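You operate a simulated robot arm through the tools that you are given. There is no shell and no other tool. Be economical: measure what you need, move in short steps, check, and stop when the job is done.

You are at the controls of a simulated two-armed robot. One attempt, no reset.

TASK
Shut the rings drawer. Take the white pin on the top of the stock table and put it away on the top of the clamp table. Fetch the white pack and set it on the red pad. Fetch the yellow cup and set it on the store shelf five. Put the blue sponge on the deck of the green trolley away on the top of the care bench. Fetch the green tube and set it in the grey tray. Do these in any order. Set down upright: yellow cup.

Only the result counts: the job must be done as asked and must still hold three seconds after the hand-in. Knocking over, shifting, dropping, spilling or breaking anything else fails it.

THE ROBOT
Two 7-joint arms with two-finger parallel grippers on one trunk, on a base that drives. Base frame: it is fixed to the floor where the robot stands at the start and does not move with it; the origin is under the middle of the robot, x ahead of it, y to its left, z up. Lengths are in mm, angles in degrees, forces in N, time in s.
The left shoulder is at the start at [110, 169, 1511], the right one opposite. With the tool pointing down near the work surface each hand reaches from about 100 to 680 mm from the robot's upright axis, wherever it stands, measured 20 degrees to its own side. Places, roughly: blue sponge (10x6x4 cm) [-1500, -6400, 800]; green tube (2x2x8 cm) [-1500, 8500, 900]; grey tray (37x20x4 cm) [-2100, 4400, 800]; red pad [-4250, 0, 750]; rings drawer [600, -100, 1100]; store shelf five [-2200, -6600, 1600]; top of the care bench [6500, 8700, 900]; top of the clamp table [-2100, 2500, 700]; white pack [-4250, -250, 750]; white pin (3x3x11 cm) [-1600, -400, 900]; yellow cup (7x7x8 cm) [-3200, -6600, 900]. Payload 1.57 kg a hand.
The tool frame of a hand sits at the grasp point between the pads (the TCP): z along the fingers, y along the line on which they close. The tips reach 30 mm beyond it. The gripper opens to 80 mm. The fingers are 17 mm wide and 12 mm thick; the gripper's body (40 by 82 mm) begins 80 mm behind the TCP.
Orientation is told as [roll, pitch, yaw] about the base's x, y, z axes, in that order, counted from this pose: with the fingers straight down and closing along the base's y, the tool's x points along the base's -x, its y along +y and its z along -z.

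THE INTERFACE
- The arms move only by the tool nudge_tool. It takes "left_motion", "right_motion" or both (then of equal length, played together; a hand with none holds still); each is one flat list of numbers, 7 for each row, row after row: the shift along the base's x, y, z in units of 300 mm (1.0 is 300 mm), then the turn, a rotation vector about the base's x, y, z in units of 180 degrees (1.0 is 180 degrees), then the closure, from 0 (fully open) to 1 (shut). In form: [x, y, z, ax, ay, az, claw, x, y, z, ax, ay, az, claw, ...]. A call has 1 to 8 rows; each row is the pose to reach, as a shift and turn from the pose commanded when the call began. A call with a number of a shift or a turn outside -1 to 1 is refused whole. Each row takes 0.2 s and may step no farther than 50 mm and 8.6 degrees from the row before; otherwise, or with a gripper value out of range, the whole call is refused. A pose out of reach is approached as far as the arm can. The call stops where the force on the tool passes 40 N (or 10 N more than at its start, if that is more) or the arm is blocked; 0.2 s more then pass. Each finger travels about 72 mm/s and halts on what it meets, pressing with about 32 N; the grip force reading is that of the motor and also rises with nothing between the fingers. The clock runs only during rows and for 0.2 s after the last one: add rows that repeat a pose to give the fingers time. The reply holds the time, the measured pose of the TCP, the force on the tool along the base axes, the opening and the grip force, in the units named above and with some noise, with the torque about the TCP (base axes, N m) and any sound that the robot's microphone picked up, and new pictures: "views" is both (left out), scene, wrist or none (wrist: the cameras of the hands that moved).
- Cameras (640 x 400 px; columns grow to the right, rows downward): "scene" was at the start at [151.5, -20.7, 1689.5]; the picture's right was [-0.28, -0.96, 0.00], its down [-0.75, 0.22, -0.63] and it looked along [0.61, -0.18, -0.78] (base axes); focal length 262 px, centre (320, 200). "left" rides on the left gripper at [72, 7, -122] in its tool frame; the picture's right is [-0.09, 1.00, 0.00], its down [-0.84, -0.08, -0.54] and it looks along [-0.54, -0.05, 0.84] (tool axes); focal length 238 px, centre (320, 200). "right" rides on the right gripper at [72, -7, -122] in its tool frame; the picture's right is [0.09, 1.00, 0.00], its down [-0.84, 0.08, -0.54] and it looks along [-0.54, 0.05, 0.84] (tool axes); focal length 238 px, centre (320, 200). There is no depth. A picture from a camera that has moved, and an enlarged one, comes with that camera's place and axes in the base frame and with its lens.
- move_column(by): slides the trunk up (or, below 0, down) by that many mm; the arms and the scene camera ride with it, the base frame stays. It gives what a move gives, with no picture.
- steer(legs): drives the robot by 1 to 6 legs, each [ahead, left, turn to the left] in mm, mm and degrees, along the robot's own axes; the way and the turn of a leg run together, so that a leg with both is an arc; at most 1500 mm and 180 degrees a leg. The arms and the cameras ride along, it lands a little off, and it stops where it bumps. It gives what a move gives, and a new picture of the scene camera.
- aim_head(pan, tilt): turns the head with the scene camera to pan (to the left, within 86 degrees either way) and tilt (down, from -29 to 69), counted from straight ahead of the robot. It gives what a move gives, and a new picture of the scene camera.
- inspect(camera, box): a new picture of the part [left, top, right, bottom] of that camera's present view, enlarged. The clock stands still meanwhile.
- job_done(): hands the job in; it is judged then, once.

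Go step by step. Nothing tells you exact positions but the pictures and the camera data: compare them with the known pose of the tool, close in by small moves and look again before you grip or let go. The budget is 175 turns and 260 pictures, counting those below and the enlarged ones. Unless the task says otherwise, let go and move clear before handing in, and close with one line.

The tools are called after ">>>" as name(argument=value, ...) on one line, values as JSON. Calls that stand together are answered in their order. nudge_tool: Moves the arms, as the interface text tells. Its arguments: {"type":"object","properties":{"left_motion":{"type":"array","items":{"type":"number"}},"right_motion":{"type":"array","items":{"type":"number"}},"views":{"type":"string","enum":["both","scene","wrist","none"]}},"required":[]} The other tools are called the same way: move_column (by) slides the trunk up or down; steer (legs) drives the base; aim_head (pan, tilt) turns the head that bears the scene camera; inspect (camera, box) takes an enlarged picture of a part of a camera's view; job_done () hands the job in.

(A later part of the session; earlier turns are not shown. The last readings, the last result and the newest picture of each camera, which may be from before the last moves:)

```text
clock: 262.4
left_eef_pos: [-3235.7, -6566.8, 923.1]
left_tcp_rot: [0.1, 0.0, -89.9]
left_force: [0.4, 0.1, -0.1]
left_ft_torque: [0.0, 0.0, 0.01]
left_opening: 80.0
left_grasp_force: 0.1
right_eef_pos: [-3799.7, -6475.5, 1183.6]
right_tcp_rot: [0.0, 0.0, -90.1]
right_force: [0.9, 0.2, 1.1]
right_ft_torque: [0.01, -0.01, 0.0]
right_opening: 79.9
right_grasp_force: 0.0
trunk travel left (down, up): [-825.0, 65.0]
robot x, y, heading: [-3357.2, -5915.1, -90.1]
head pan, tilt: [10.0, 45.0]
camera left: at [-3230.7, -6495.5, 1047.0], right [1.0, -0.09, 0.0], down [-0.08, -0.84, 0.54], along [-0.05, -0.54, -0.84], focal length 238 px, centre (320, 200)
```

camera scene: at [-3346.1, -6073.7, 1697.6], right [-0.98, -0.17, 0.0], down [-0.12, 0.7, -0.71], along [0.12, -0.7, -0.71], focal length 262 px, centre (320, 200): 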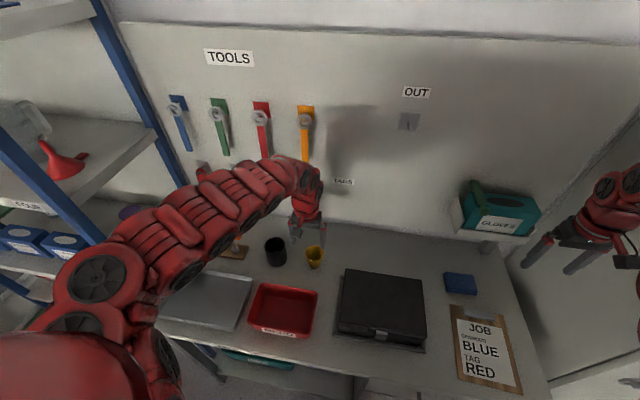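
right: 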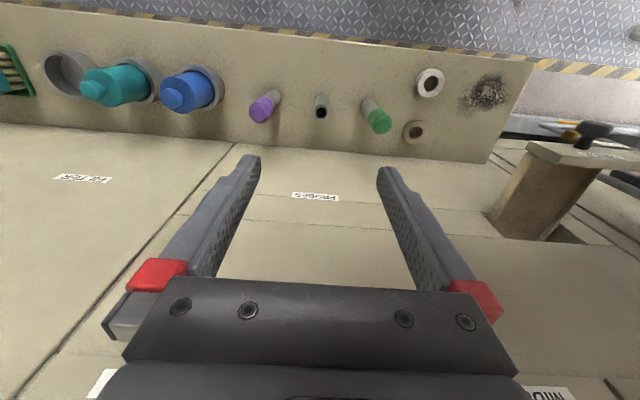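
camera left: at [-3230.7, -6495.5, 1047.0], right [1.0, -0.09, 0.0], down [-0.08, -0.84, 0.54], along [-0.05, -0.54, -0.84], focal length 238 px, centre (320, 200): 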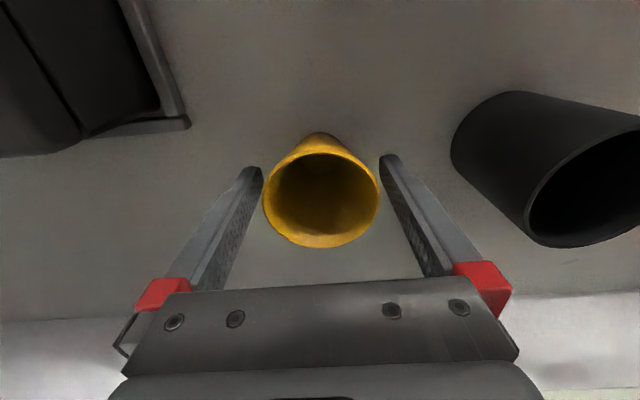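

>>> nudge_tool(left_motion=[0, 0, 0, 0, 0, 0, 0.15, 0, 0, 0, 0, 0, 0, 0.3, 0, 0, 0, 0, 0, 0, 1, 0, 0, 0, 0, 0, 0, 1, 0, 0, 0.05, 0, 0, 0, 1, 0, 0, 0.15, 0, 0, 0, 1, 0, 0, 0.25, 0, 0, 0, 1, 0, 0, 0.33, 0, 0, 0, 1], views="wrist")

```text
clock: 264.2
left_eef_pos: [-3235.9, -6568.2, 1022.4]
left_tcp_rot: [-0.1, -0.1, -89.9]
left_force: [-0.6, -0.1, -0.7]
left_ft_torque: [-0.01, 0.02, -0.02]
left_opening: 64.7
left_grasp_force: 32.4
right_eef_pos: [-3799.9, -6475.4, 1183.5]
right_tcp_rot: [0.0, -0.1, -90.1]
right_force: [0.1, -0.3, 0.6]
right_ft_torque: [0.0, 0.01, 0.0]
right_opening: 80.3
right_grasp_force: 0.1
trunk travel left (down, up): [-825.0, 65.0]
robot x, y, heading: [-3355.2, -5911.9, -89.8]
head pan, tilt: [10.0, 45.0]
camera left: at [-3230.9, -6496.4, 1147.0], right [1.0, -0.09, 0.0], down [-0.08, -0.84, 0.54], along [-0.05, -0.54, -0.84], focal length 238 px, centre (320, 200)
```

left: 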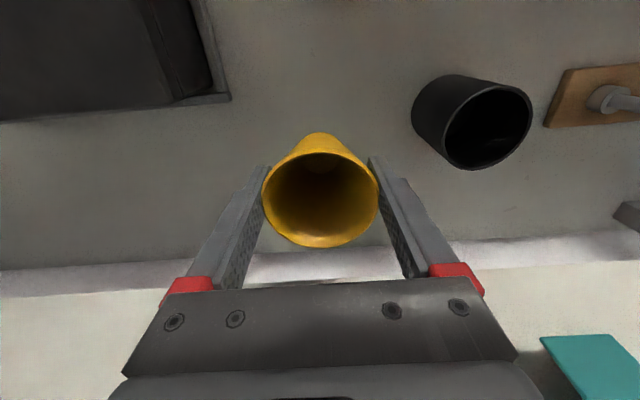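

The cup is held upright. I back out, raise the trunk fully and look at the rack from closer, with the head level.

>>> steer(legs=[[-550, 0, 0], [0, 900, 0]])

>>> move_column(by=65)

>>> aim_head(pan=10, tilt=10)

```text
clock: 271.7
left_eef_pos: [-2338.7, -6018.5, 1021.9]
left_tcp_rot: [0.1, 0.0, -89.9]
left_force: [-0.6, -0.5, 0.8]
left_ft_torque: [0.02, -0.02, 0.01]
left_opening: 64.6
left_grasp_force: 32.0
right_eef_pos: [-2902.7, -5924.7, 1183.0]
right_tcp_rot: [0.0, 0.0, -90.1]
right_force: [0.0, 0.6, 0.5]
right_ft_torque: [-0.01, 0.02, 0.01]
right_opening: 80.1
right_grasp_force: 0.0
trunk travel left (down, up): [-825.0, 65.0]
robot x, y, heading: [-2453.5, -5361.4, -90.1]
head pan, tilt: [10.0, 45.0]
camera scene: at [-2446.1, -5522.7, 1697.7], right [-0.98, -0.17, 0.0], down [-0.12, 0.7, -0.71], along [0.12, -0.7, -0.71], focal length 262 px, centre (320, 200)
```

scene: 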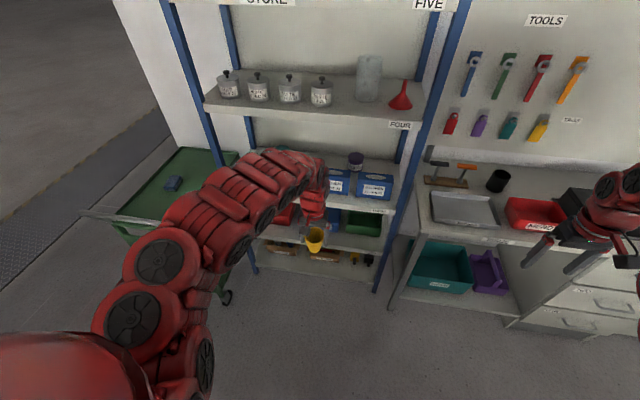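

```text
clock: 272.8
left_eef_pos: [-2339.3, -6018.6, 1087.6]
left_tcp_rot: [0.0, 0.0, -90.0]
left_force: [0.6, -0.4, -0.5]
left_ft_torque: [-0.03, 0.02, 0.03]
left_opening: 64.3
left_grasp_force: 32.1
right_eef_pos: [-2901.8, -5924.9, 1247.5]
right_tcp_rot: [0.1, 0.0, -90.3]
right_force: [0.3, -0.9, -0.3]
right_ft_torque: [-0.01, 0.01, 0.0]
right_opening: 80.3
right_grasp_force: 0.1
trunk travel left (down, up): [-890.0, 0.0]
robot x, y, heading: [-2456.8, -5366.2, -90.1]
head pan, tilt: [10.0, 45.0]
```

```text
clock: 273.8
left_eef_pos: [-2337.7, -6018.6, 1087.6]
left_tcp_rot: [0.0, 0.0, -89.9]
left_force: [-0.1, 0.9, -0.2]
left_ft_torque: [0.02, 0.0, 0.03]
left_opening: 64.5
left_grasp_force: 31.6
right_eef_pos: [-2901.8, -5925.1, 1248.8]
right_tcp_rot: [0.0, 0.1, -90.3]
right_force: [-0.3, 0.4, 0.4]
right_ft_torque: [-0.03, 0.03, -0.02]
right_opening: 80.1
right_grasp_force: 0.0
trunk travel left (down, up): [-890.0, 0.0]
robot x, y, heading: [-2458.7, -5362.3, -90.1]
head pan, tilt: [10.0, 10.0]
camera scene: at [-2443.6, -5534.1, 1817.6], right [-0.98, -0.17, 0.0], down [-0.03, 0.17, -0.98], along [0.17, -0.97, -0.17], focal length 262 px, centre (320, 200)
```

scene: 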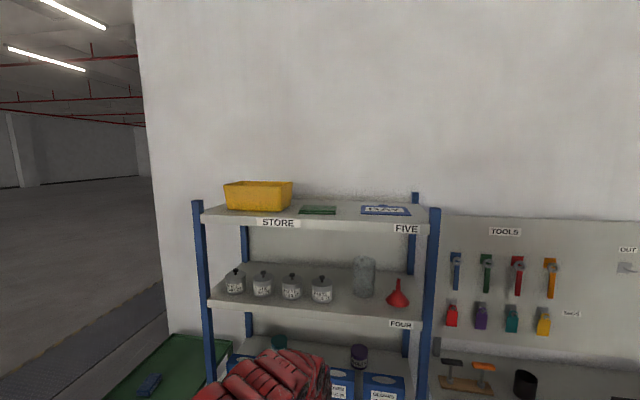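

>>> inspect(camera="scene", box=[190, 170, 450, 250])

```text
2.46 times, centred on (320, 210) of scene
camera zoom: at [-2443.6, -5534.1, 1817.6], right [-0.98, -0.17, 0.0], down [-0.03, 0.17, -0.98], along [0.17, -0.97, -0.17], focal length 646 px, centre (320, 175)
```

zoom: 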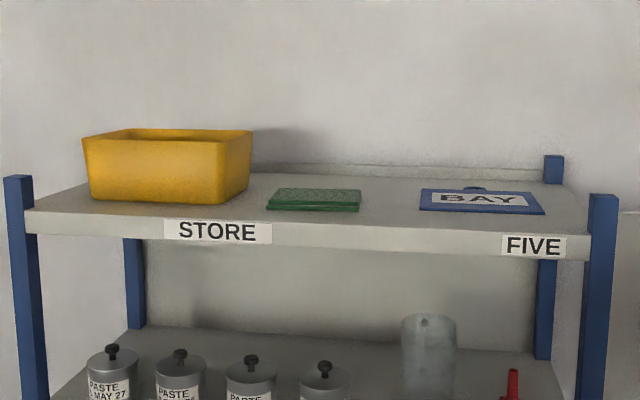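

A free gap on shelf five lies between the green item and the BAY sign, centre about [-2381, -6470], shelf z≈1604. I raise the arm here in free space first.

>>> nudge_tool(left_motion=[0, 0, 0.16, 0, 0, 0, 1, 0, 0, 0.32, 0, 0, 0, 1, 0, 0, 0.48, 0, 0, 0, 1, 0, 0, 0.64, 0, 0, 0, 1, 0, 0, 0.8, 0, 0, 0, 1, 0, 0, 0.96, 0, 0, 0, 1, 0, 0, 1.0, 0, 0, 0, 1], views="none")

>>> nudge_tool(left_motion=[0, 0, 0.16, 0, 0, 0, 1, 0, 0, 0.32, 0, 0, 0, 1, 0, 0, 0.48, 0, 0, 0, 1, 0, 0, 0.64, 0, 0, 0, 1, 0, 0, 0.8, 0, 0, 0, 1, 0, 0, 0.96, 0, 0, 0, 1, 0, 0, 1.0, 0, 0, 0, 1], views="scene")

```text
clock: 275.4
left_eef_pos: [-2339.1, -6037.4, 1335.1]
left_tcp_rot: [0.0, -0.1, -90.0]
left_force: [-0.3, 0.0, -0.3]
left_ft_torque: [-0.04, 0.03, -0.02]
left_opening: 64.3
left_grasp_force: 32.3
left hand out of reach, approached as far as the arm can: row 6, 7
right_eef_pos: [-2901.3, -5924.1, 1248.3]
right_tcp_rot: [0.0, 0.0, -90.2]
right_force: [-0.3, 0.1, 0.2]
right_ft_torque: [-0.02, 0.02, 0.02]
right_opening: 80.1
right_grasp_force: 0.0
trunk travel left (down, up): [-890.0, 0.0]
robot x, y, heading: [-2457.2, -5365.1, -90.3]
head pan, tilt: [10.0, 10.0]
```

```text
clock: 277.0
left_eef_pos: [-2343.0, -6069.1, 1351.0]
left_tcp_rot: [0.2, -0.1, -90.0]
left_force: [0.5, -0.1, -0.4]
left_ft_torque: [0.0, 0.0, -0.02]
left_opening: 64.3
left_grasp_force: 32.2
left hand out of reach, approached as far as the arm can: row 1, 2, 3, 4, 5, 6, 7
right_eef_pos: [-2902.7, -5925.4, 1247.6]
right_tcp_rot: [0.0, -0.1, -90.2]
right_force: [0.9, 0.2, 0.3]
right_ft_torque: [-0.01, -0.03, 0.01]
right_opening: 80.1
right_grasp_force: 0.1
trunk travel left (down, up): [-890.0, 0.0]
robot x, y, heading: [-2459.9, -5364.0, -89.9]
head pan, tilt: [10.0, 10.0]
camera scene: at [-2444.4, -5534.6, 1817.6], right [-0.98, -0.17, 0.0], down [-0.03, 0.17, -0.98], along [0.17, -0.97, -0.17], focal length 262 px, centre (320, 200)
```

scene: 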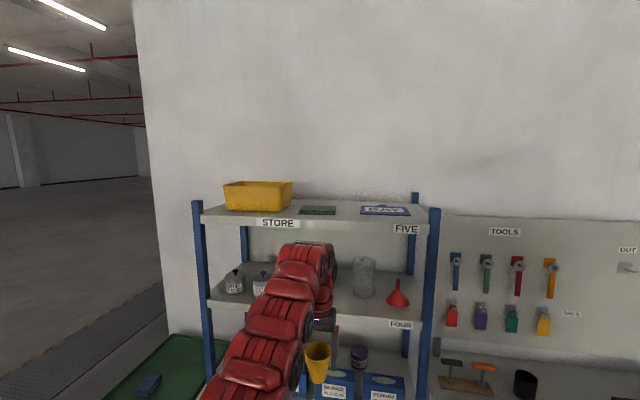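

Straight-down fingers stall near z=1350 (wrist limit), so the cup must be carried with the hand tilted forward. I test how high the arm reaches with a 45° tilt.

>>> nudge_tool(left_motion=[0, 0, 0.04, -0.042, 0, 0, 1, 0, 0, 0.1, -0.084, 0, 0, 1, 0, 0, 0.2, -0.126, 0, 0, 1, 0, 0, 0.32, -0.168, 0, 0, 1, 0, 0, 0.46, -0.21, 0, 0, 1, 0, 0, 0.6, -0.25, 0, 0, 1, 0, 0, 0.75, -0.25, 0, 0, 1, 0, 0, 0.9, -0.25, 0, 0, 1], views="none")

>>> nudge_tool(left_motion=[0, 0, 0.1, 0, 0, 0, 1, 0, 0, 0.2, 0, 0, 0, 1, 0, 0, 0.3, 0, 0, 0, 1, 0, 0, 0.4, 0, 0, 0, 1], views="scene")

```text
clock: 278.8
left_eef_pos: [-2339.3, -6102.7, 1578.2]
left_tcp_rot: [0.0, -45.2, -90.0]
left_force: [0.3, -0.8, -0.3]
left_ft_torque: [0.04, 0.0, 0.02]
left_opening: 64.2
left_grasp_force: 32.0
left hand out of reach, approached as far as the arm can: row 7, 8
right_eef_pos: [-2902.1, -5925.7, 1247.1]
right_tcp_rot: [0.0, -0.1, -90.2]
right_force: [-0.5, -0.3, -0.4]
right_ft_torque: [0.01, -0.02, -0.01]
right_opening: 80.3
right_grasp_force: 0.0
trunk travel left (down, up): [-890.0, 0.0]
robot x, y, heading: [-2454.4, -5360.8, -90.1]
head pan, tilt: [10.0, 10.0]
```

```text
clock: 279.8
left_eef_pos: [-2341.0, -6124.4, 1604.0]
left_tcp_rot: [0.2, -45.1, -90.0]
left_force: [-1.1, -0.3, -0.7]
left_ft_torque: [0.01, -0.02, 0.06]
left_opening: 64.1
left_grasp_force: 32.0
left hand out of reach, approached as far as the arm can: row 1, 2, 3, 4
right_eef_pos: [-2903.4, -5924.4, 1248.4]
right_tcp_rot: [0.2, -0.1, -90.2]
right_force: [0.9, -0.1, 0.3]
right_ft_torque: [0.03, 0.02, -0.01]
right_opening: 80.1
right_grasp_force: 0.1
trunk travel left (down, up): [-890.0, 0.0]
robot x, y, heading: [-2456.4, -5363.4, -90.1]
head pan, tilt: [10.0, 10.0]
camera scene: at [-2445.3, -5534.0, 1817.6], right [-0.98, -0.17, 0.0], down [-0.03, 0.17, -0.98], along [0.17, -0.97, -0.17], focal length 262 px, centre (320, 200)
```

scene: 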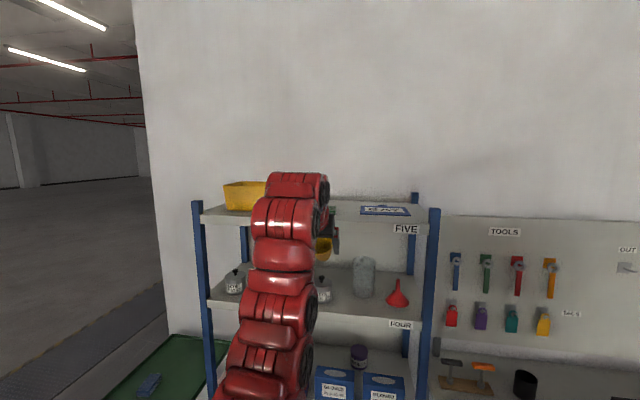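

>>> nudge_tool(left_motion=[0, 0, 0.05, -0.042, 0, 0, 1, 0, 0, 0.15, -0.083, 0, 0, 1, 0, 0, 0.25, -0.083, 0, 0, 1, 0, 0, 0.35, -0.083, 0, 0, 1, 0, 0, 0.45, -0.083, 0, 0, 1], views="none")

```text
clock: 281.0
left_eef_pos: [-2339.0, -6126.8, 1676.8]
left_tcp_rot: [0.1, -59.9, -90.0]
left_force: [0.7, -0.4, 0.0]
left_ft_torque: [0.06, 0.04, 0.01]
left_opening: 64.3
left_grasp_force: 31.5
left hand out of reach, approached as far as the arm can: row 4, 5
right_eef_pos: [-2901.4, -5926.1, 1248.3]
right_tcp_rot: [0.1, 0.0, -90.2]
right_force: [0.1, -1.2, -0.2]
right_ft_torque: [0.02, 0.0, 0.0]
right_opening: 80.0
right_grasp_force: 0.0
trunk travel left (down, up): [-890.0, 0.0]
robot x, y, heading: [-2460.0, -5360.0, -90.3]
head pan, tilt: [10.0, 10.0]
```

With about 60–65° tilt the hand reaches high enough. So I must set the cup on a clear bench edge, regrip it with a tilted hand, and then shelve it. I lower the arm and look back at the long bench.

>>> nudge_tool(left_motion=[0, 0, -0.12, 0.042, 0, 0, 1, 0, 0, -0.25, 0.083, 0, 0, 1, 0, 0, -0.38, 0.125, 0, 0, 1, 0, 0, -0.52, 0.167, 0, 0, 1, 0, 0, -0.66, 0.209, 0, 0, 1, 0, 0, -0.8, 0.25, 0, 0, 1, 0, 0, -0.94, 0.292, 0, 0, 1, 0, 0, -1.0, 0.333, 0, 0, 1], views="none")

>>> nudge_tool(left_motion=[0, 0.1, -0.12, 0, 0, 0, 1, 0, 0.2, -0.24, 0, 0, 0, 1, 0, 0.25, -0.38, 0, 0, 0, 1, 0, 0.25, -0.54, 0, 0, 0, 1, 0, 0.25, -0.7, 0, 0, 0, 1, 0, 0.25, -0.8, 0, 0, 0, 1], views="none")

>>> steer(legs=[[0, -400, 0], [0, 0, 180]])

>>> aim_head(pan=-15, tilt=25)

```text
clock: 282.8
left_eef_pos: [-2336.0, -6089.4, 1381.8]
left_tcp_rot: [0.0, -9.8, -90.0]
left_force: [0.6, -0.3, 0.1]
left_ft_torque: [-0.03, 0.0, 0.0]
left_opening: 64.5
left_grasp_force: 31.9
left hand out of reach, approached as far as the arm can: row 3, 4, 5, 6, 7, 8
right_eef_pos: [-2900.7, -5925.2, 1248.4]
right_tcp_rot: [-0.1, 0.0, -90.3]
right_force: [-0.2, 0.1, -0.3]
right_ft_torque: [0.0, -0.04, -0.01]
right_opening: 79.9
right_grasp_force: 0.2
trunk travel left (down, up): [-890.0, 0.0]
robot x, y, heading: [-2457.9, -5364.2, -90.1]
head pan, tilt: [10.0, 10.0]
```

```text
clock: 284.2
left_eef_pos: [-2337.3, -6013.2, 1140.9]
left_tcp_rot: [0.0, -9.9, -89.9]
left_force: [-0.8, 0.2, -0.6]
left_ft_torque: [-0.02, 0.01, -0.04]
left_opening: 64.3
left_grasp_force: 31.7
left hand out of reach, approached as far as the arm can: row 3, 4, 5
right_eef_pos: [-2902.3, -5924.8, 1248.6]
right_tcp_rot: [0.0, -0.1, -90.2]
right_force: [-0.5, 0.6, -0.2]
right_ft_torque: [0.04, 0.01, 0.0]
right_opening: 79.8
right_grasp_force: 0.1
trunk travel left (down, up): [-890.0, 0.0]
robot x, y, heading: [-2455.7, -5363.4, -90.1]
head pan, tilt: [10.0, 10.0]
```

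```text
clock: 294.1
left_eef_pos: [-2992.8, -4713.2, 1141.8]
left_tcp_rot: [0.1, -9.8, 91.4]
left_force: [0.1, -0.3, 0.6]
left_ft_torque: [-0.02, -0.02, -0.02]
left_opening: 62.3
left_grasp_force: 32.5
right_eef_pos: [-2427.0, -4791.0, 1248.7]
right_tcp_rot: [0.0, 0.0, 91.0]
right_force: [0.1, -0.8, -0.8]
right_ft_torque: [-0.01, -0.02, -0.01]
right_opening: 80.2
right_grasp_force: 0.1
trunk travel left (down, up): [-890.0, 0.0]
robot x, y, heading: [-2856.6, -5361.4, 91.1]
head pan, tilt: [10.0, 10.0]
camera scene: at [-2880.9, -5189.8, 1817.6], right [0.98, 0.19, 0.0], down [0.03, -0.17, -0.98], along [-0.19, 0.97, -0.17], focal length 262 px, centre (320, 200)
```

scene: 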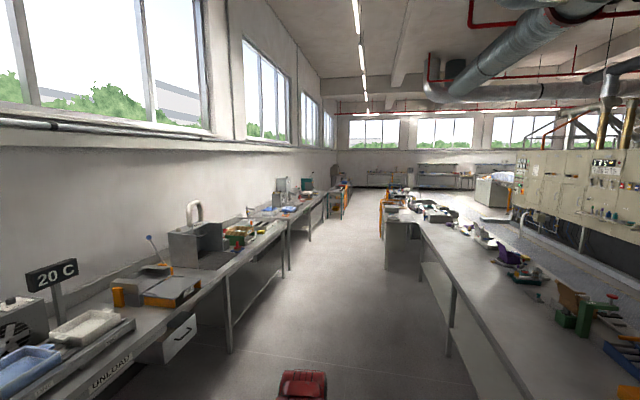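

```text
clock: 295.0
left_eef_pos: [-2994.2, -4713.9, 1141.6]
left_tcp_rot: [0.0, -9.9, 91.3]
left_force: [-0.7, -1.1, 0.2]
left_ft_torque: [-0.01, -0.03, -0.05]
left_opening: 62.2
left_grasp_force: 32.3
right_eef_pos: [-2426.6, -4789.3, 1248.1]
right_tcp_rot: [-0.1, -0.1, 91.1]
right_force: [-0.3, -0.1, -0.4]
right_ft_torque: [0.01, 0.04, 0.0]
right_opening: 79.9
right_grasp_force: 0.0
trunk travel left (down, up): [-890.0, 0.0]
robot x, y, heading: [-2860.8, -5360.0, 91.4]
head pan, tilt: [-15.0, 25.0]
camera scene: at [-2841.0, -5191.5, 1793.3], right [0.97, -0.24, 0.0], down [-0.1, -0.41, -0.91], along [0.22, 0.88, -0.42], focal length 262 px, centre (320, 200)
```

scene: 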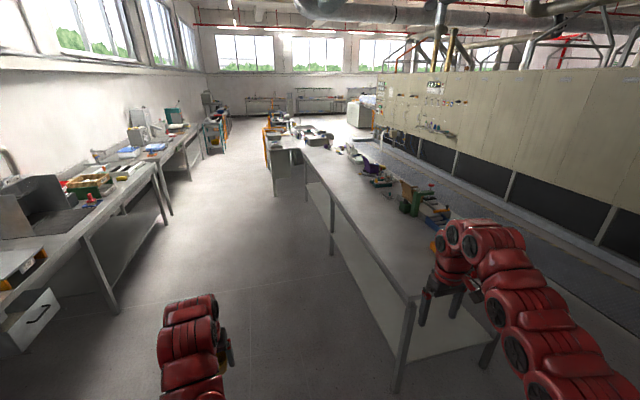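

The aisle side of the long bench is bare (edge x≈-2260 from y=-4400). I drive alongside and turn to face it.

>>> steer(legs=[[1310, 0, 0], [0, 0, -91.4]])

>>> aim_head(pan=10, tilt=45)

>>> inspect(camera="left", box=[0, 0, 640, 400])

```text
clock: 305.4
left_eef_pos: [-2249.9, -3917.4, 1140.9]
left_tcp_rot: [-0.2, -9.9, 1.4]
left_force: [0.2, 0.5, -0.5]
left_ft_torque: [0.0, 0.0, 0.02]
left_opening: 59.2
left_grasp_force: 31.8
right_eef_pos: [-2324.8, -4483.6, 1248.3]
right_tcp_rot: [0.0, 0.0, 1.3]
right_force: [0.6, 0.1, 0.5]
right_ft_torque: [-0.03, 0.03, 0.01]
right_opening: 80.1
right_grasp_force: 0.0
trunk travel left (down, up): [-890.0, 0.0]
robot x, y, heading: [-2897.0, -4051.9, 1.3]
head pan, tilt: [-15.0, 25.0]
camera scene: at [-2729.9, -4073.2, 1793.2], right [-0.23, -0.97, 0.0], down [-0.41, 0.1, -0.91], along [0.88, -0.21, -0.42], focal length 262 px, centre (320, 200)
```

scene: 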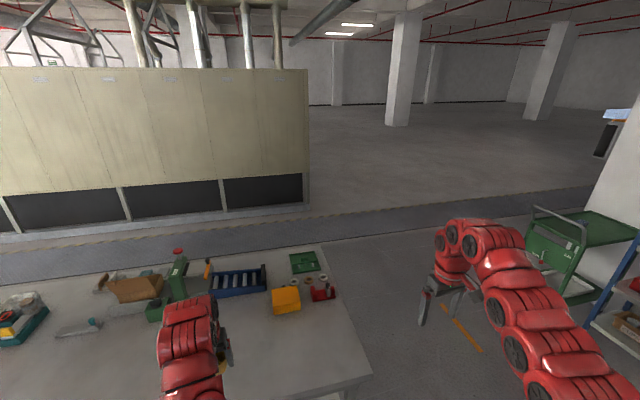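

```text
clock: 306.3
left_eef_pos: [-2250.0, -3917.5, 1141.1]
left_tcp_rot: [0.0, -9.8, 1.5]
left_force: [0.3, -0.5, 0.0]
left_ft_torque: [0.01, 0.03, 0.01]
left_opening: 58.7
left_grasp_force: 31.9
right_eef_pos: [-2324.1, -4484.2, 1248.1]
right_tcp_rot: [0.0, 0.0, 1.2]
right_force: [0.5, 0.0, -0.6]
right_ft_torque: [0.01, -0.01, -0.02]
right_opening: 80.1
right_grasp_force: 0.1
trunk travel left (down, up): [-890.0, 0.0]
robot x, y, heading: [-2903.0, -4052.3, 1.5]
head pan, tilt: [10.0, 45.0]
camera scene: at [-2739.8, -4035.8, 1762.7], right [0.2, -0.98, 0.0], down [-0.69, -0.14, -0.71], along [0.69, 0.14, -0.71], focal length 262 px, centre (320, 200)
```

scene: 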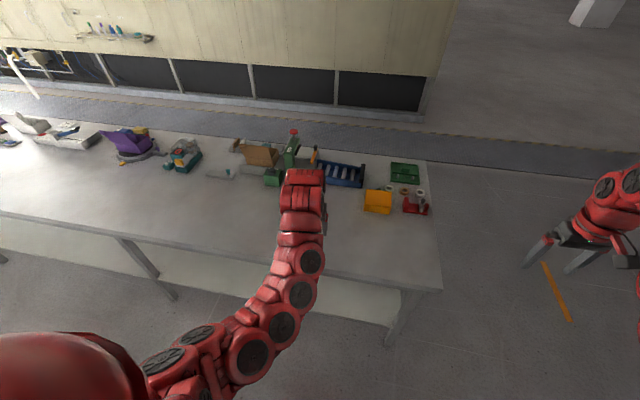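

```text
1.00 times, centred on (320, 200) of left (not enlarged: the box is as wide or as high as the picture)
camera zoom: at [-2342.9, -3912.9, 1251.5], right [0.06, 1.0, 0.02], down [0.73, -0.06, 0.68], along [0.68, -0.03, -0.73], focal length 238 px, centre (320, 200)
```

zoom: 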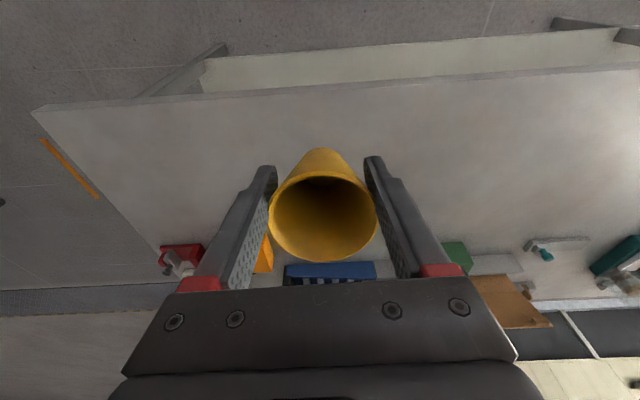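

The grip slides slightly on the cup's taper, but it holds. I drive 120 mm ahead, level the hand, and lower the cup over the bench near its edge.

>>> steer(legs=[[125, 0, -1.4]])

>>> nudge_tool(left_motion=[0, 0, -0.12, 0, 0.028, 0, 1, 0, 0, -0.25, 0, 0.055, 0, 1, 0, 0, -0.38, 0, 0.055, 0, 1, 0, 0, -0.5, 0, 0.055, 0, 1], views="both")

```text
clock: 307.5
left_eef_pos: [-2123.8, -3931.0, 1142.7]
left_tcp_rot: [0.0, -10.0, 0.1]
left_force: [-1.1, 0.0, 0.0]
left_ft_torque: [-0.01, -0.03, -0.02]
left_opening: 58.5
left_grasp_force: 31.8
right_eef_pos: [-2213.4, -4495.9, 1249.8]
right_tcp_rot: [0.0, 0.0, -0.1]
right_force: [-0.5, 0.8, 0.2]
right_ft_torque: [-0.03, 0.0, -0.01]
right_opening: 80.0
right_grasp_force: 0.0
trunk travel left (down, up): [-890.0, 0.0]
robot x, y, heading: [-2773.0, -4054.0, 0.1]
head pan, tilt: [10.0, 45.0]
camera scene: at [-2617.5, -4037.7, 1762.9], right [0.17, -0.98, 0.0], down [-0.7, -0.12, -0.71], along [0.7, 0.12, -0.71], focal length 262 px, centre (320, 200)
```

scene: 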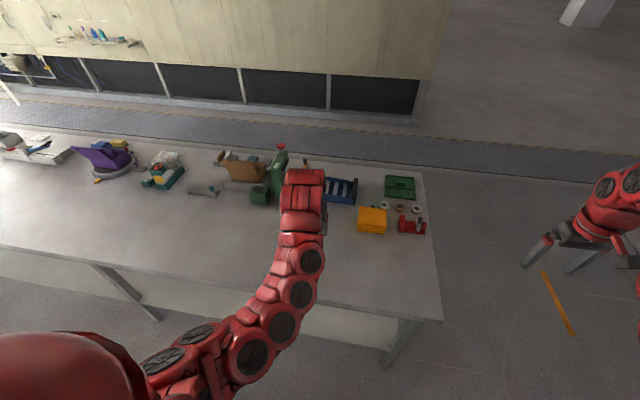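

```text
clock: 308.5
left_eef_pos: [-2122.3, -3930.9, 990.8]
left_tcp_rot: [0.0, -0.2, 0.2]
left_force: [-0.5, -0.1, -0.4]
left_ft_torque: [-0.01, -0.01, 0.0]
left_opening: 58.6
left_grasp_force: 32.0
right_eef_pos: [-2211.2, -4495.7, 1249.4]
right_tcp_rot: [0.1, -0.1, -0.1]
right_force: [-0.7, -0.2, 1.0]
right_ft_torque: [-0.03, -0.01, -0.01]
right_opening: 80.0
right_grasp_force: 0.0
trunk travel left (down, up): [-890.0, 0.0]
robot x, y, heading: [-2775.0, -4050.8, -0.0]
head pan, tilt: [10.0, 45.0]
camera scene: at [-2615.5, -4037.6, 1762.7], right [0.17, -0.98, 0.0], down [-0.7, -0.12, -0.71], along [0.7, 0.12, -0.71], focal length 262 px, centre (320, 200)
camera left: at [-2195.0, -3924.6, 1115.3], right [0.09, 1.0, 0.0], down [0.84, -0.07, 0.54], along [0.54, -0.05, -0.84], focal length 238 px, centre (320, 200)
```

scene: 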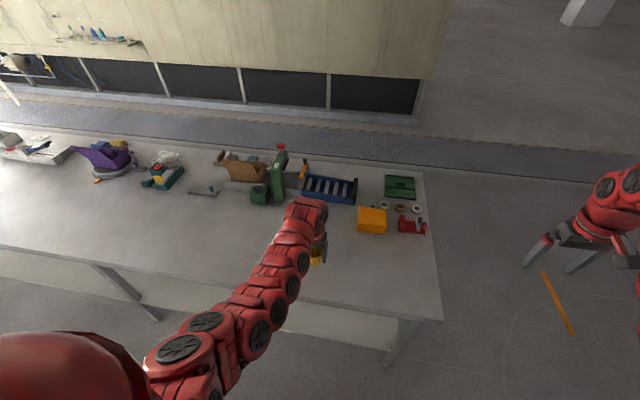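
left: 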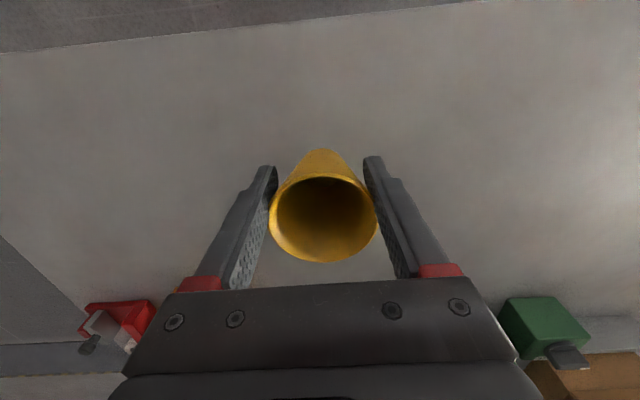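

>>> nudge_tool(left_motion=[0, 0, -0.1, 0, 0, 0, 1, 0, 0, -0.17, 0, 0, 0, 1, 0, 0, -0.19, 0, 0, 0, 1, 0, 0, -0.205, 0, 0, 0, 1, 0, 0, -0.22, 0, 0, 0, 1, 0, 0, -0.232, 0, 0, 0, 1, 0, 0, -0.244, 0, 0, 0, 1], views="wrist")

```text
clock: 310.1
left_eef_pos: [-2124.5, -3930.9, 921.1]
left_tcp_rot: [0.1, -0.2, 0.3]
left_force: [-3.8, 1.7, 19.3]
left_ft_torque: [0.01, -0.07, 0.03]
left_opening: 56.8
left_grasp_force: 31.3
right_eef_pos: [-2214.5, -4497.6, 1249.4]
right_tcp_rot: [0.0, -0.2, -0.1]
right_force: [0.0, -0.5, -0.4]
right_ft_torque: [0.02, -0.01, -0.05]
right_opening: 80.0
right_grasp_force: 0.0
trunk travel left (down, up): [-890.0, 0.0]
robot x, y, heading: [-2773.6, -4055.7, 0.2]
head pan, tilt: [10.0, 45.0]
camera left: at [-2197.3, -3924.6, 1045.1], right [0.09, 1.0, 0.0], down [0.83, -0.08, 0.55], along [0.54, -0.05, -0.84], focal length 238 px, centre (320, 200)
```

left: 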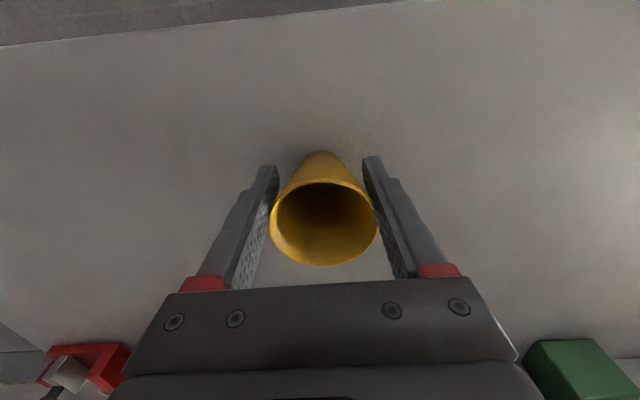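

The cup stands on the bench. I release it, then tilt the open hand 65° around the cup in place.

>>> nudge_tool(left_motion=[0, 0, 0.008, 0, 0, 0, 1, 0, 0, 0.008, 0, 0, 0, 0.6, 0, 0, 0.008, 0, 0, 0, 0.3, 0, 0, 0.008, 0, 0, 0, 0, 0, 0, 0.008, 0, 0, 0, 0], views="wrist")

```text
clock: 311.3
left_eef_pos: [-2122.7, -3930.8, 920.3]
left_tcp_rot: [0.0, -0.1, 0.1]
left_force: [0.0, 1.0, 0.6]
left_ft_torque: [0.01, 0.03, 0.0]
left_opening: 79.9
left_grasp_force: 0.0
right_eef_pos: [-2210.6, -4497.2, 1248.1]
right_tcp_rot: [0.1, 0.1, -0.2]
right_force: [0.4, 0.4, -0.5]
right_ft_torque: [0.0, -0.03, 0.01]
right_opening: 80.2
right_grasp_force: 0.1
trunk travel left (down, up): [-890.0, 0.0]
robot x, y, heading: [-2773.1, -4056.2, 0.2]
head pan, tilt: [10.0, 45.0]
camera left: at [-2195.8, -3924.7, 1044.9], right [0.09, 1.0, 0.0], down [0.84, -0.08, 0.54], along [0.54, -0.05, -0.84], focal length 238 px, centre (320, 200)
```

left: 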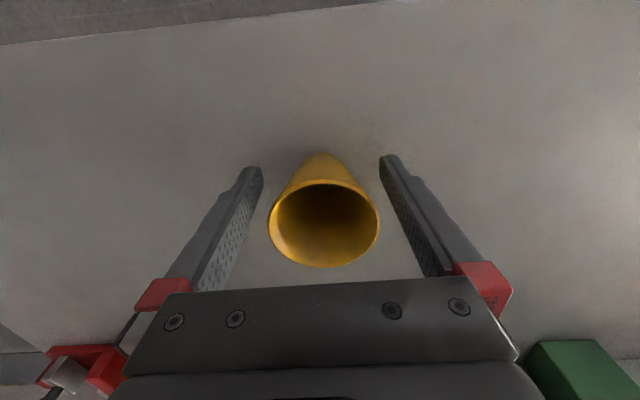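

>>> nudge_tool(left_motion=[0, 0, 0, 0, -0.045, 0, 0, 0, 0, 0, 0, -0.09, 0, 0, 0, 0, 0, 0, -0.135, 0, 0, 0, 0, 0, 0, -0.18, 0, 0, 0, 0, 0, 0, -0.225, 0, 0, 0, 0, 0, 0, -0.27, 0, 0, 0, 0, 0, 0, -0.315, 0, 0, 0, 0, 0, 0, -0.36, 0, 0], views="both")

```text
clock: 313.1
left_eef_pos: [-2122.8, -3931.1, 920.8]
left_tcp_rot: [-0.4, -65.0, 0.4]
left_force: [-0.3, -0.3, 0.4]
left_ft_torque: [-0.06, 0.04, 0.06]
left_opening: 79.8
left_grasp_force: 0.0
right_eef_pos: [-2211.9, -4495.2, 1248.9]
right_tcp_rot: [0.0, -0.1, -0.1]
right_force: [-0.1, -0.5, -0.2]
right_ft_torque: [0.01, 0.01, -0.01]
right_opening: 80.3
right_grasp_force: 0.1
trunk travel left (down, up): [-890.0, 0.0]
robot x, y, heading: [-2768.3, -4053.0, 0.2]
head pan, tilt: [10.0, 45.0]
camera scene: at [-2615.4, -4037.9, 1762.7], right [0.17, -0.98, 0.0], down [-0.7, -0.12, -0.71], along [0.7, 0.12, -0.71], focal length 262 px, centre (320, 200)
camera left: at [-2265.0, -3924.3, 910.2], right [0.04, 1.0, 0.08], down [-0.14, -0.08, 0.99], along [0.99, -0.05, 0.13], focal length 238 px, centre (320, 200)
```

scene: 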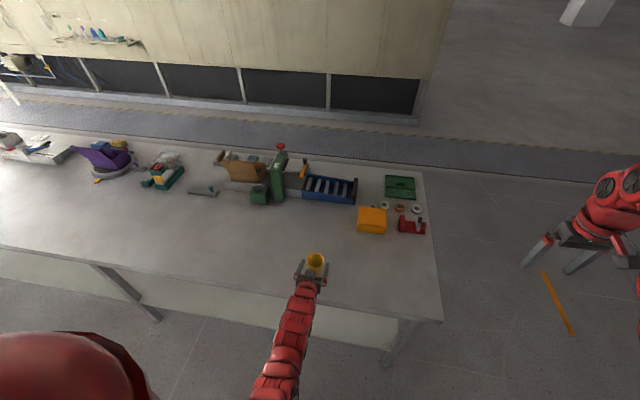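
left: 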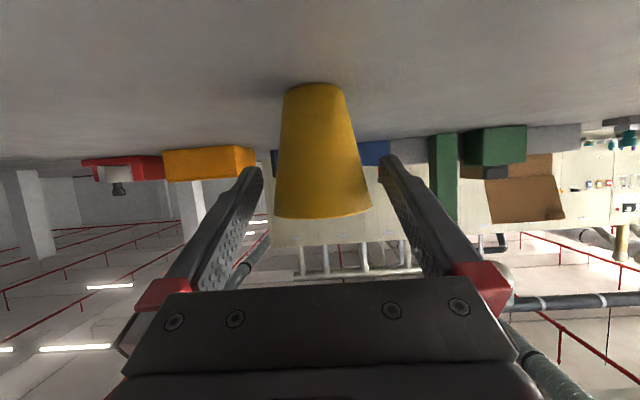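

The tilted hand surrounds the cup well. I lower 14 mm to grip nearer its middle, close, and lift.

>>> nudge_tool(left_motion=[0, 0, -0.025, 0, 0, 0, 0, 0, 0, -0.047, 0, 0, 0, 0, 0, 0, -0.047, 0, 0, 0, 0.15, 0, 0, -0.047, 0, 0, 0, 0.3, 0, 0, -0.047, 0, 0, 0, 1, 0, 0, -0.047, 0, 0, 0, 1, 0, 0, 0.05, 0, 0, 0, 1, 0, 0, 0.18, 0, 0, 0, 1], views="both")

```text
clock: 314.9
left_eef_pos: [-2121.6, -3930.9, 975.0]
left_tcp_rot: [-0.3, -64.8, 0.3]
left_force: [0.5, -0.2, 0.6]
left_ft_torque: [0.0, 0.02, -0.02]
left_opening: 54.0
left_grasp_force: 31.9
right_eef_pos: [-2211.7, -4496.4, 1248.7]
right_tcp_rot: [0.0, -0.1, -0.1]
right_force: [0.1, 0.7, -0.1]
right_ft_torque: [-0.03, -0.03, -0.01]
right_opening: 79.9
right_grasp_force: 0.0
trunk travel left (down, up): [-890.0, 0.0]
robot x, y, heading: [-2777.0, -4055.3, -0.1]
head pan, tilt: [10.0, 45.0]
camera scene: at [-2616.1, -4038.0, 1762.8], right [0.17, -0.98, 0.0], down [-0.7, -0.12, -0.71], along [0.7, 0.12, -0.71], focal length 262 px, centre (320, 200)
camera left: at [-2264.0, -3924.5, 963.8], right [0.04, 1.0, 0.08], down [-0.13, -0.08, 0.99], along [0.99, -0.05, 0.13], focal length 238 px, centre (320, 200)
```

scene: 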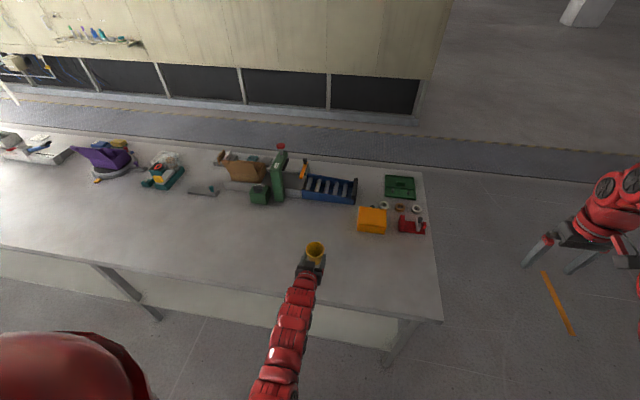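
left: 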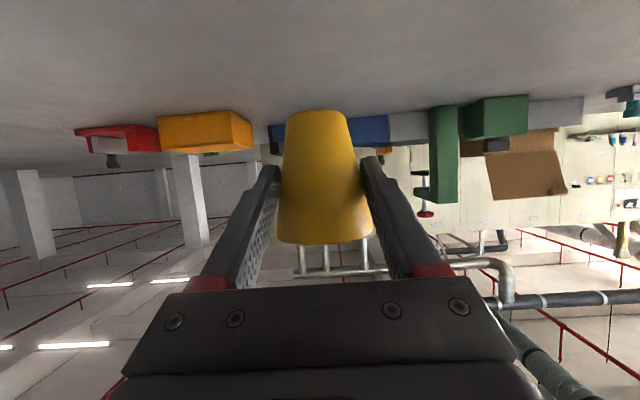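

The cup is gripped upright in the tilted hand. I back off and raise the arm in free space.

>>> steer(legs=[[-300, 0, 0]])

>>> nudge_tool(left_motion=[0.05, 0, 0.15, 0, 0, 0, 1, 0.1, 0, 0.3, 0, 0, 0, 1, 0.15, 0, 0.44, 0, 0, 0, 1, 0.2, 0, 0.58, 0, 0, 0, 1, 0.25, 0, 0.72, 0, 0, 0, 1, 0.3, 0, 0.86, 0, 0, 0, 1, 0.35, 0, 0.99, 0, 0, 0, 1], views="none")

>>> nudge_tool(left_motion=[0.03, 0, 0.15, 0, 0, 0, 1, 0.06, 0, 0.3, 0, 0, 0, 1, 0.06, 0, 0.45, 0, 0, 0, 1, 0.06, 0, 0.6, 0, 0, 0, 1, 0.06, 0, 0.75, 0, 0, 0, 1, 0.06, 0, 0.9, 0, 0, 0, 1, 0.06, 0, 1.0, 0, 0, 0, 1], views="wrist")

```text
clock: 317.0
left_eef_pos: [-2419.5, -3932.6, 973.1]
left_tcp_rot: [-0.2, -64.7, 0.3]
left_force: [-1.1, 0.2, -0.6]
left_ft_torque: [0.0, -0.03, -0.01]
left_opening: 54.1
left_grasp_force: 32.1
right_eef_pos: [-2509.6, -4497.2, 1247.1]
right_tcp_rot: [0.0, 0.0, -0.2]
right_force: [-0.9, 0.3, 0.1]
right_ft_torque: [0.02, 0.03, 0.02]
right_opening: 80.0
right_grasp_force: 0.0
trunk travel left (down, up): [-890.0, 0.0]
robot x, y, heading: [-3072.9, -4052.2, 0.0]
head pan, tilt: [10.0, 45.0]
camera scene: at [-2912.6, -4038.2, 1762.5], right [0.17, -0.99, 0.0], down [-0.7, -0.12, -0.71], along [0.7, 0.12, -0.71], focal length 262 px, centre (320, 200)
```

scene: 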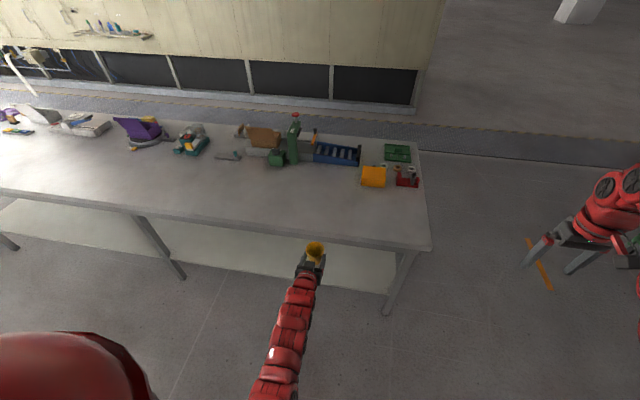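

```text
clock: 318.6
left_eef_pos: [-2314.5, -3933.8, 1271.7]
left_tcp_rot: [-0.3, -64.8, 0.2]
left_force: [-0.7, -0.3, -0.7]
left_ft_torque: [0.04, 0.0, -0.02]
left_opening: 53.7
left_grasp_force: 31.2
right_eef_pos: [-2510.8, -4498.4, 1247.8]
right_tcp_rot: [0.0, 0.0, -0.2]
right_force: [-0.8, 0.8, -0.6]
right_ft_torque: [0.03, 0.03, 0.03]
right_opening: 79.8
right_grasp_force: 0.1
trunk travel left (down, up): [-890.0, 0.0]
robot x, y, heading: [-3076.1, -4054.3, -0.1]
head pan, tilt: [10.0, 45.0]
```

```text
clock: 320.2
left_eef_pos: [-2297.6, -3931.9, 1572.0]
left_tcp_rot: [-0.3, -64.8, 0.1]
left_force: [0.5, -0.8, -1.0]
left_ft_torque: [0.02, 0.02, 0.02]
left_opening: 53.5
left_grasp_force: 32.1
right_eef_pos: [-2512.0, -4497.0, 1248.3]
right_tcp_rot: [0.0, -0.1, -0.2]
right_force: [-0.3, 0.0, 0.7]
right_ft_torque: [-0.01, 0.0, 0.02]
right_opening: 79.9
right_grasp_force: 0.1
trunk travel left (down, up): [-890.0, 0.0]
robot x, y, heading: [-3071.6, -4053.1, -0.3]
head pan, tilt: [10.0, 45.0]
camera left: at [-2439.9, -3925.6, 1560.6], right [0.04, 1.0, 0.08], down [-0.13, -0.08, 0.99], along [0.99, -0.05, 0.13], focal length 238 px, centre (320, 200)
```

left: 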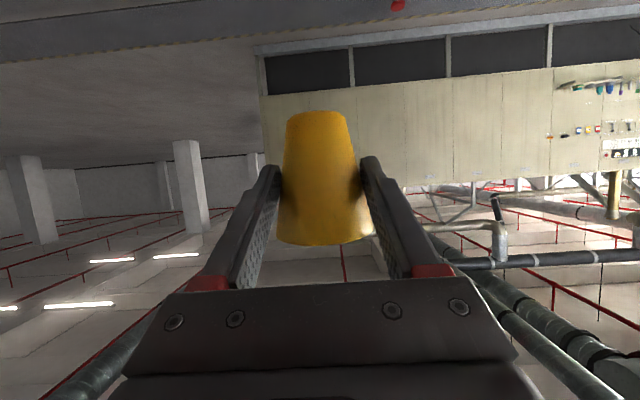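

>>> nudge_tool(left_motion=[0, 0, 0.13, 0, 0, 0, 1, 0, 0, 0.26, 0, 0, 0, 1, 0, 0, 0.38, 0, 0, 0, 1], views="none")

>>> aim_head(pan=10, tilt=12)

>>> inspect(camera="scene", box=[220, 150, 420, 290])

```text
clock: 321.0
left_eef_pos: [-2297.6, -3932.7, 1686.5]
left_tcp_rot: [-0.3, -65.0, 0.0]
left_force: [0.4, -0.2, -0.3]
left_ft_torque: [0.02, -0.02, -0.03]
left_opening: 53.3
left_grasp_force: 31.4
right_eef_pos: [-2511.6, -4498.8, 1248.6]
right_tcp_rot: [0.0, -0.1, -0.2]
right_force: [0.5, 0.5, -0.2]
right_ft_torque: [-0.03, 0.04, 0.04]
right_opening: 79.9
right_grasp_force: 0.0
trunk travel left (down, up): [-890.0, 0.0]
robot x, y, heading: [-3070.2, -4052.0, -0.2]
head pan, tilt: [10.0, 45.0]
```

```text
clock: 322.0
left_eef_pos: [-2296.5, -3930.8, 1686.2]
left_tcp_rot: [-0.3, -64.7, 0.2]
left_force: [0.2, -0.5, 0.2]
left_ft_torque: [-0.01, 0.0, -0.03]
left_opening: 53.5
left_grasp_force: 31.9
right_eef_pos: [-2511.3, -4498.1, 1249.0]
right_tcp_rot: [0.1, -0.2, -0.2]
right_force: [1.1, -0.3, -0.8]
right_ft_torque: [-0.03, 0.0, 0.0]
right_opening: 79.9
right_grasp_force: 0.1
trunk travel left (down, up): [-890.0, 0.0]
robot x, y, heading: [-3075.9, -4052.0, 0.2]
head pan, tilt: [10.0, 12.0]
camera scene: at [-2902.5, -4036.1, 1814.3], right [0.17, -0.99, 0.0], down [-0.21, -0.04, -0.98], along [0.96, 0.17, -0.21], focal length 262 px, centre (320, 200)
```

scene: 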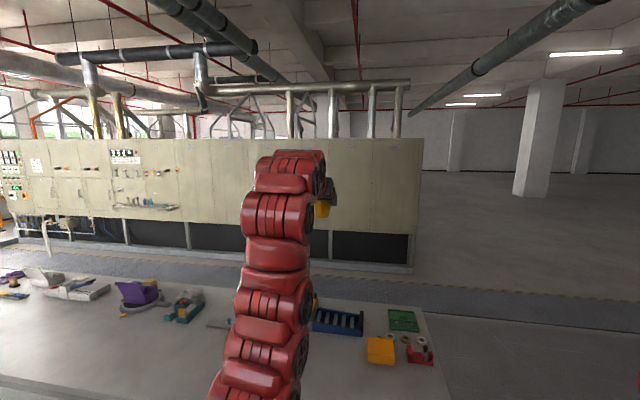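

```text
2.86 times, centred on (320, 220) of scene
camera zoom: at [-2902.5, -4036.1, 1814.3], right [0.17, -0.99, 0.0], down [-0.21, -0.04, -0.98], along [0.96, 0.17, -0.21], focal length 750 px, centre (320, 143)
```

zoom: 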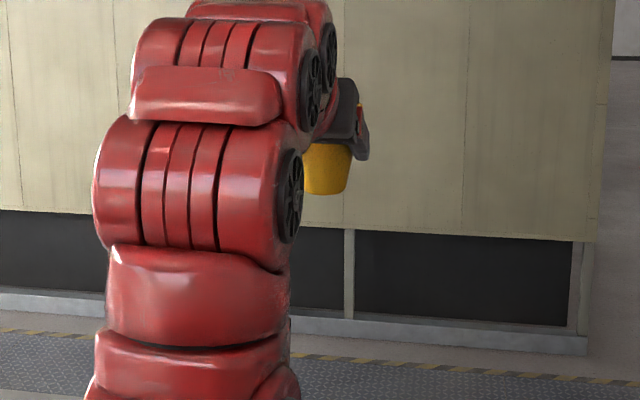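

The hand is at shelf height with the cup upright. I turn and drive back to the rack, stopping short.

>>> steer(legs=[[0, 0, -90], [1390, 530, 0]])

>>> inspect(camera="left", box=[0, 0, 640, 400])

```text
clock: 333.1
left_eef_pos: [-2415.0, -6212.2, 1685.8]
left_tcp_rot: [-0.2, -64.8, -89.5]
left_force: [-0.2, -0.2, -0.5]
left_ft_torque: [0.05, 0.03, -0.04]
left_opening: 52.8
left_grasp_force: 31.4
right_eef_pos: [-2982.3, -6000.3, 1248.5]
right_tcp_rot: [0.0, 0.0, -89.9]
right_force: [0.2, -1.1, 0.1]
right_ft_torque: [0.02, 0.0, 0.05]
right_opening: 80.0
right_grasp_force: 0.1
trunk travel left (down, up): [-890.0, 0.0]
robot x, y, heading: [-2541.4, -5436.7, -89.5]
head pan, tilt: [10.0, 12.0]
camera scene: at [-2526.3, -5607.6, 1814.4], right [-0.98, -0.18, 0.0], down [-0.04, 0.2, -0.98], along [0.17, -0.96, -0.21], focal length 262 px, centre (320, 200)
```

scene: 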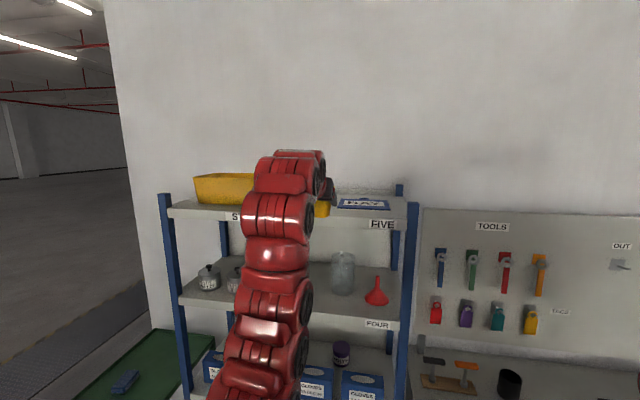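

```text
1.00 times, centred on (320, 200) of left (not enlarged: the box is as wide or as high as the picture)
camera zoom: at [-2411.2, -6070.6, 1674.8], right [1.0, -0.03, 0.08], down [-0.08, 0.13, 0.99], along [-0.05, -0.99, 0.13], focal length 238 px, centre (320, 200)
```

zoom: 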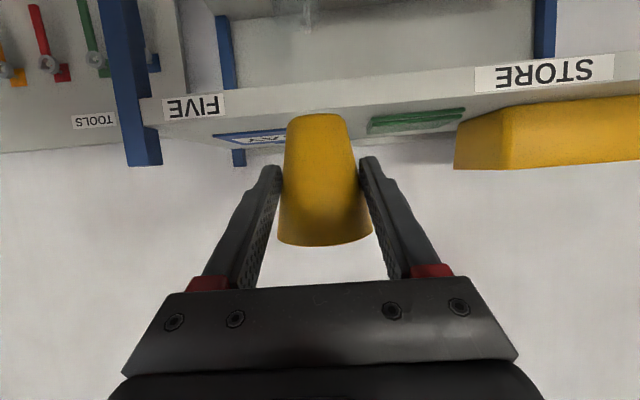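

The base of the cup is about 40 mm above shelf level. I drive in 258 mm with a 40 mm shift left to aim for the gap.

>>> steer(legs=[[0, 40, -0.5], [258, 0, 0]])

>>> inspect(camera="left", box=[0, 0, 640, 400])

>>> inspect(camera="scene", box=[200, 130, 440, 260])

```text
clock: 335.4
left_eef_pos: [-2384.4, -6467.2, 1687.3]
left_tcp_rot: [-0.3, -64.9, -90.1]
left_force: [-0.7, 0.6, -0.2]
left_ft_torque: [-0.02, -0.01, -0.01]
left_opening: 52.5
left_grasp_force: 31.8
right_eef_pos: [-2950.6, -6249.9, 1250.3]
right_tcp_rot: [0.0, -0.2, -90.7]
right_force: [-0.3, 0.2, 0.4]
right_ft_torque: [-0.04, 0.04, 0.02]
right_opening: 79.9
right_grasp_force: 0.1
trunk travel left (down, up): [-890.0, 0.0]
robot x, y, heading: [-2501.0, -5691.9, -90.3]
head pan, tilt: [10.0, 12.0]
camera scene: at [-2488.4, -5861.4, 1814.7], right [-0.99, -0.17, 0.0], down [-0.04, 0.2, -0.98], along [0.16, -0.96, -0.21], focal length 262 px, centre (320, 200)
```

scene: 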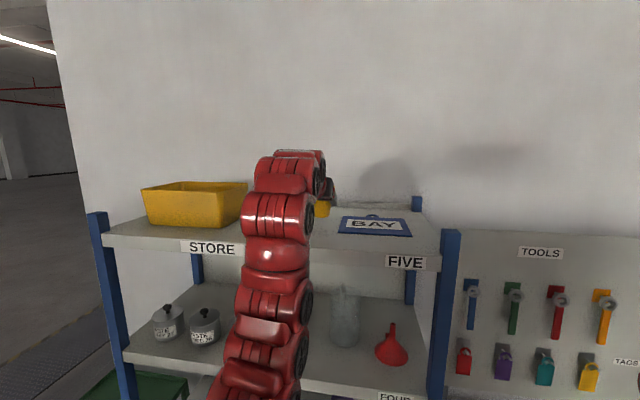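

```text
1.00 times, centred on (320, 200) of left (not enlarged: the box is as wide or as high as the picture)
camera zoom: at [-2378.4, -6325.8, 1675.6], right [1.0, -0.05, 0.08], down [-0.07, 0.14, 0.99], along [-0.06, -0.99, 0.13], focal length 238 px, centre (320, 200)
```

zoom: 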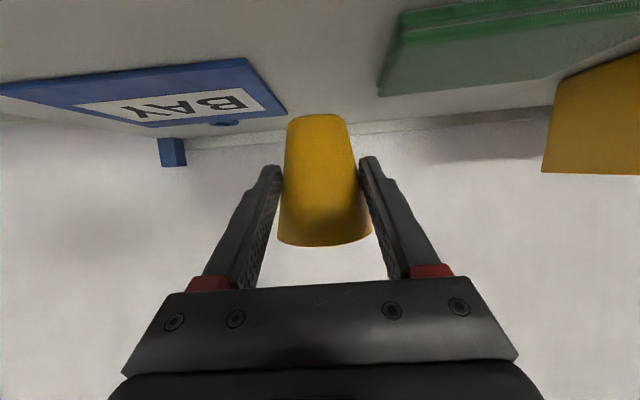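

```text
2.67 times, centred on (320, 195) of scene
camera zoom: at [-2488.4, -5861.4, 1814.7], right [-0.99, -0.17, 0.0], down [-0.04, 0.2, -0.98], along [0.16, -0.96, -0.21], focal length 700 px, centre (320, 213)
```

zoom: 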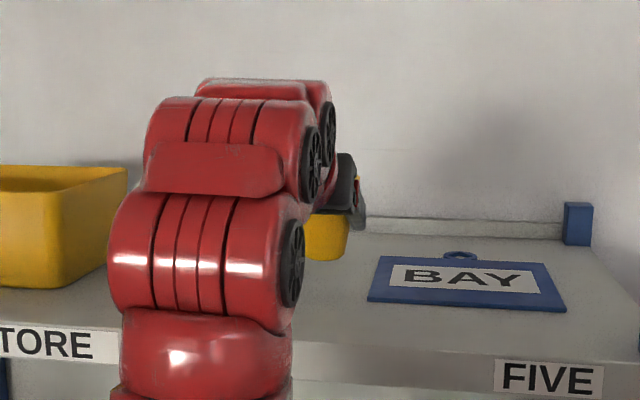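

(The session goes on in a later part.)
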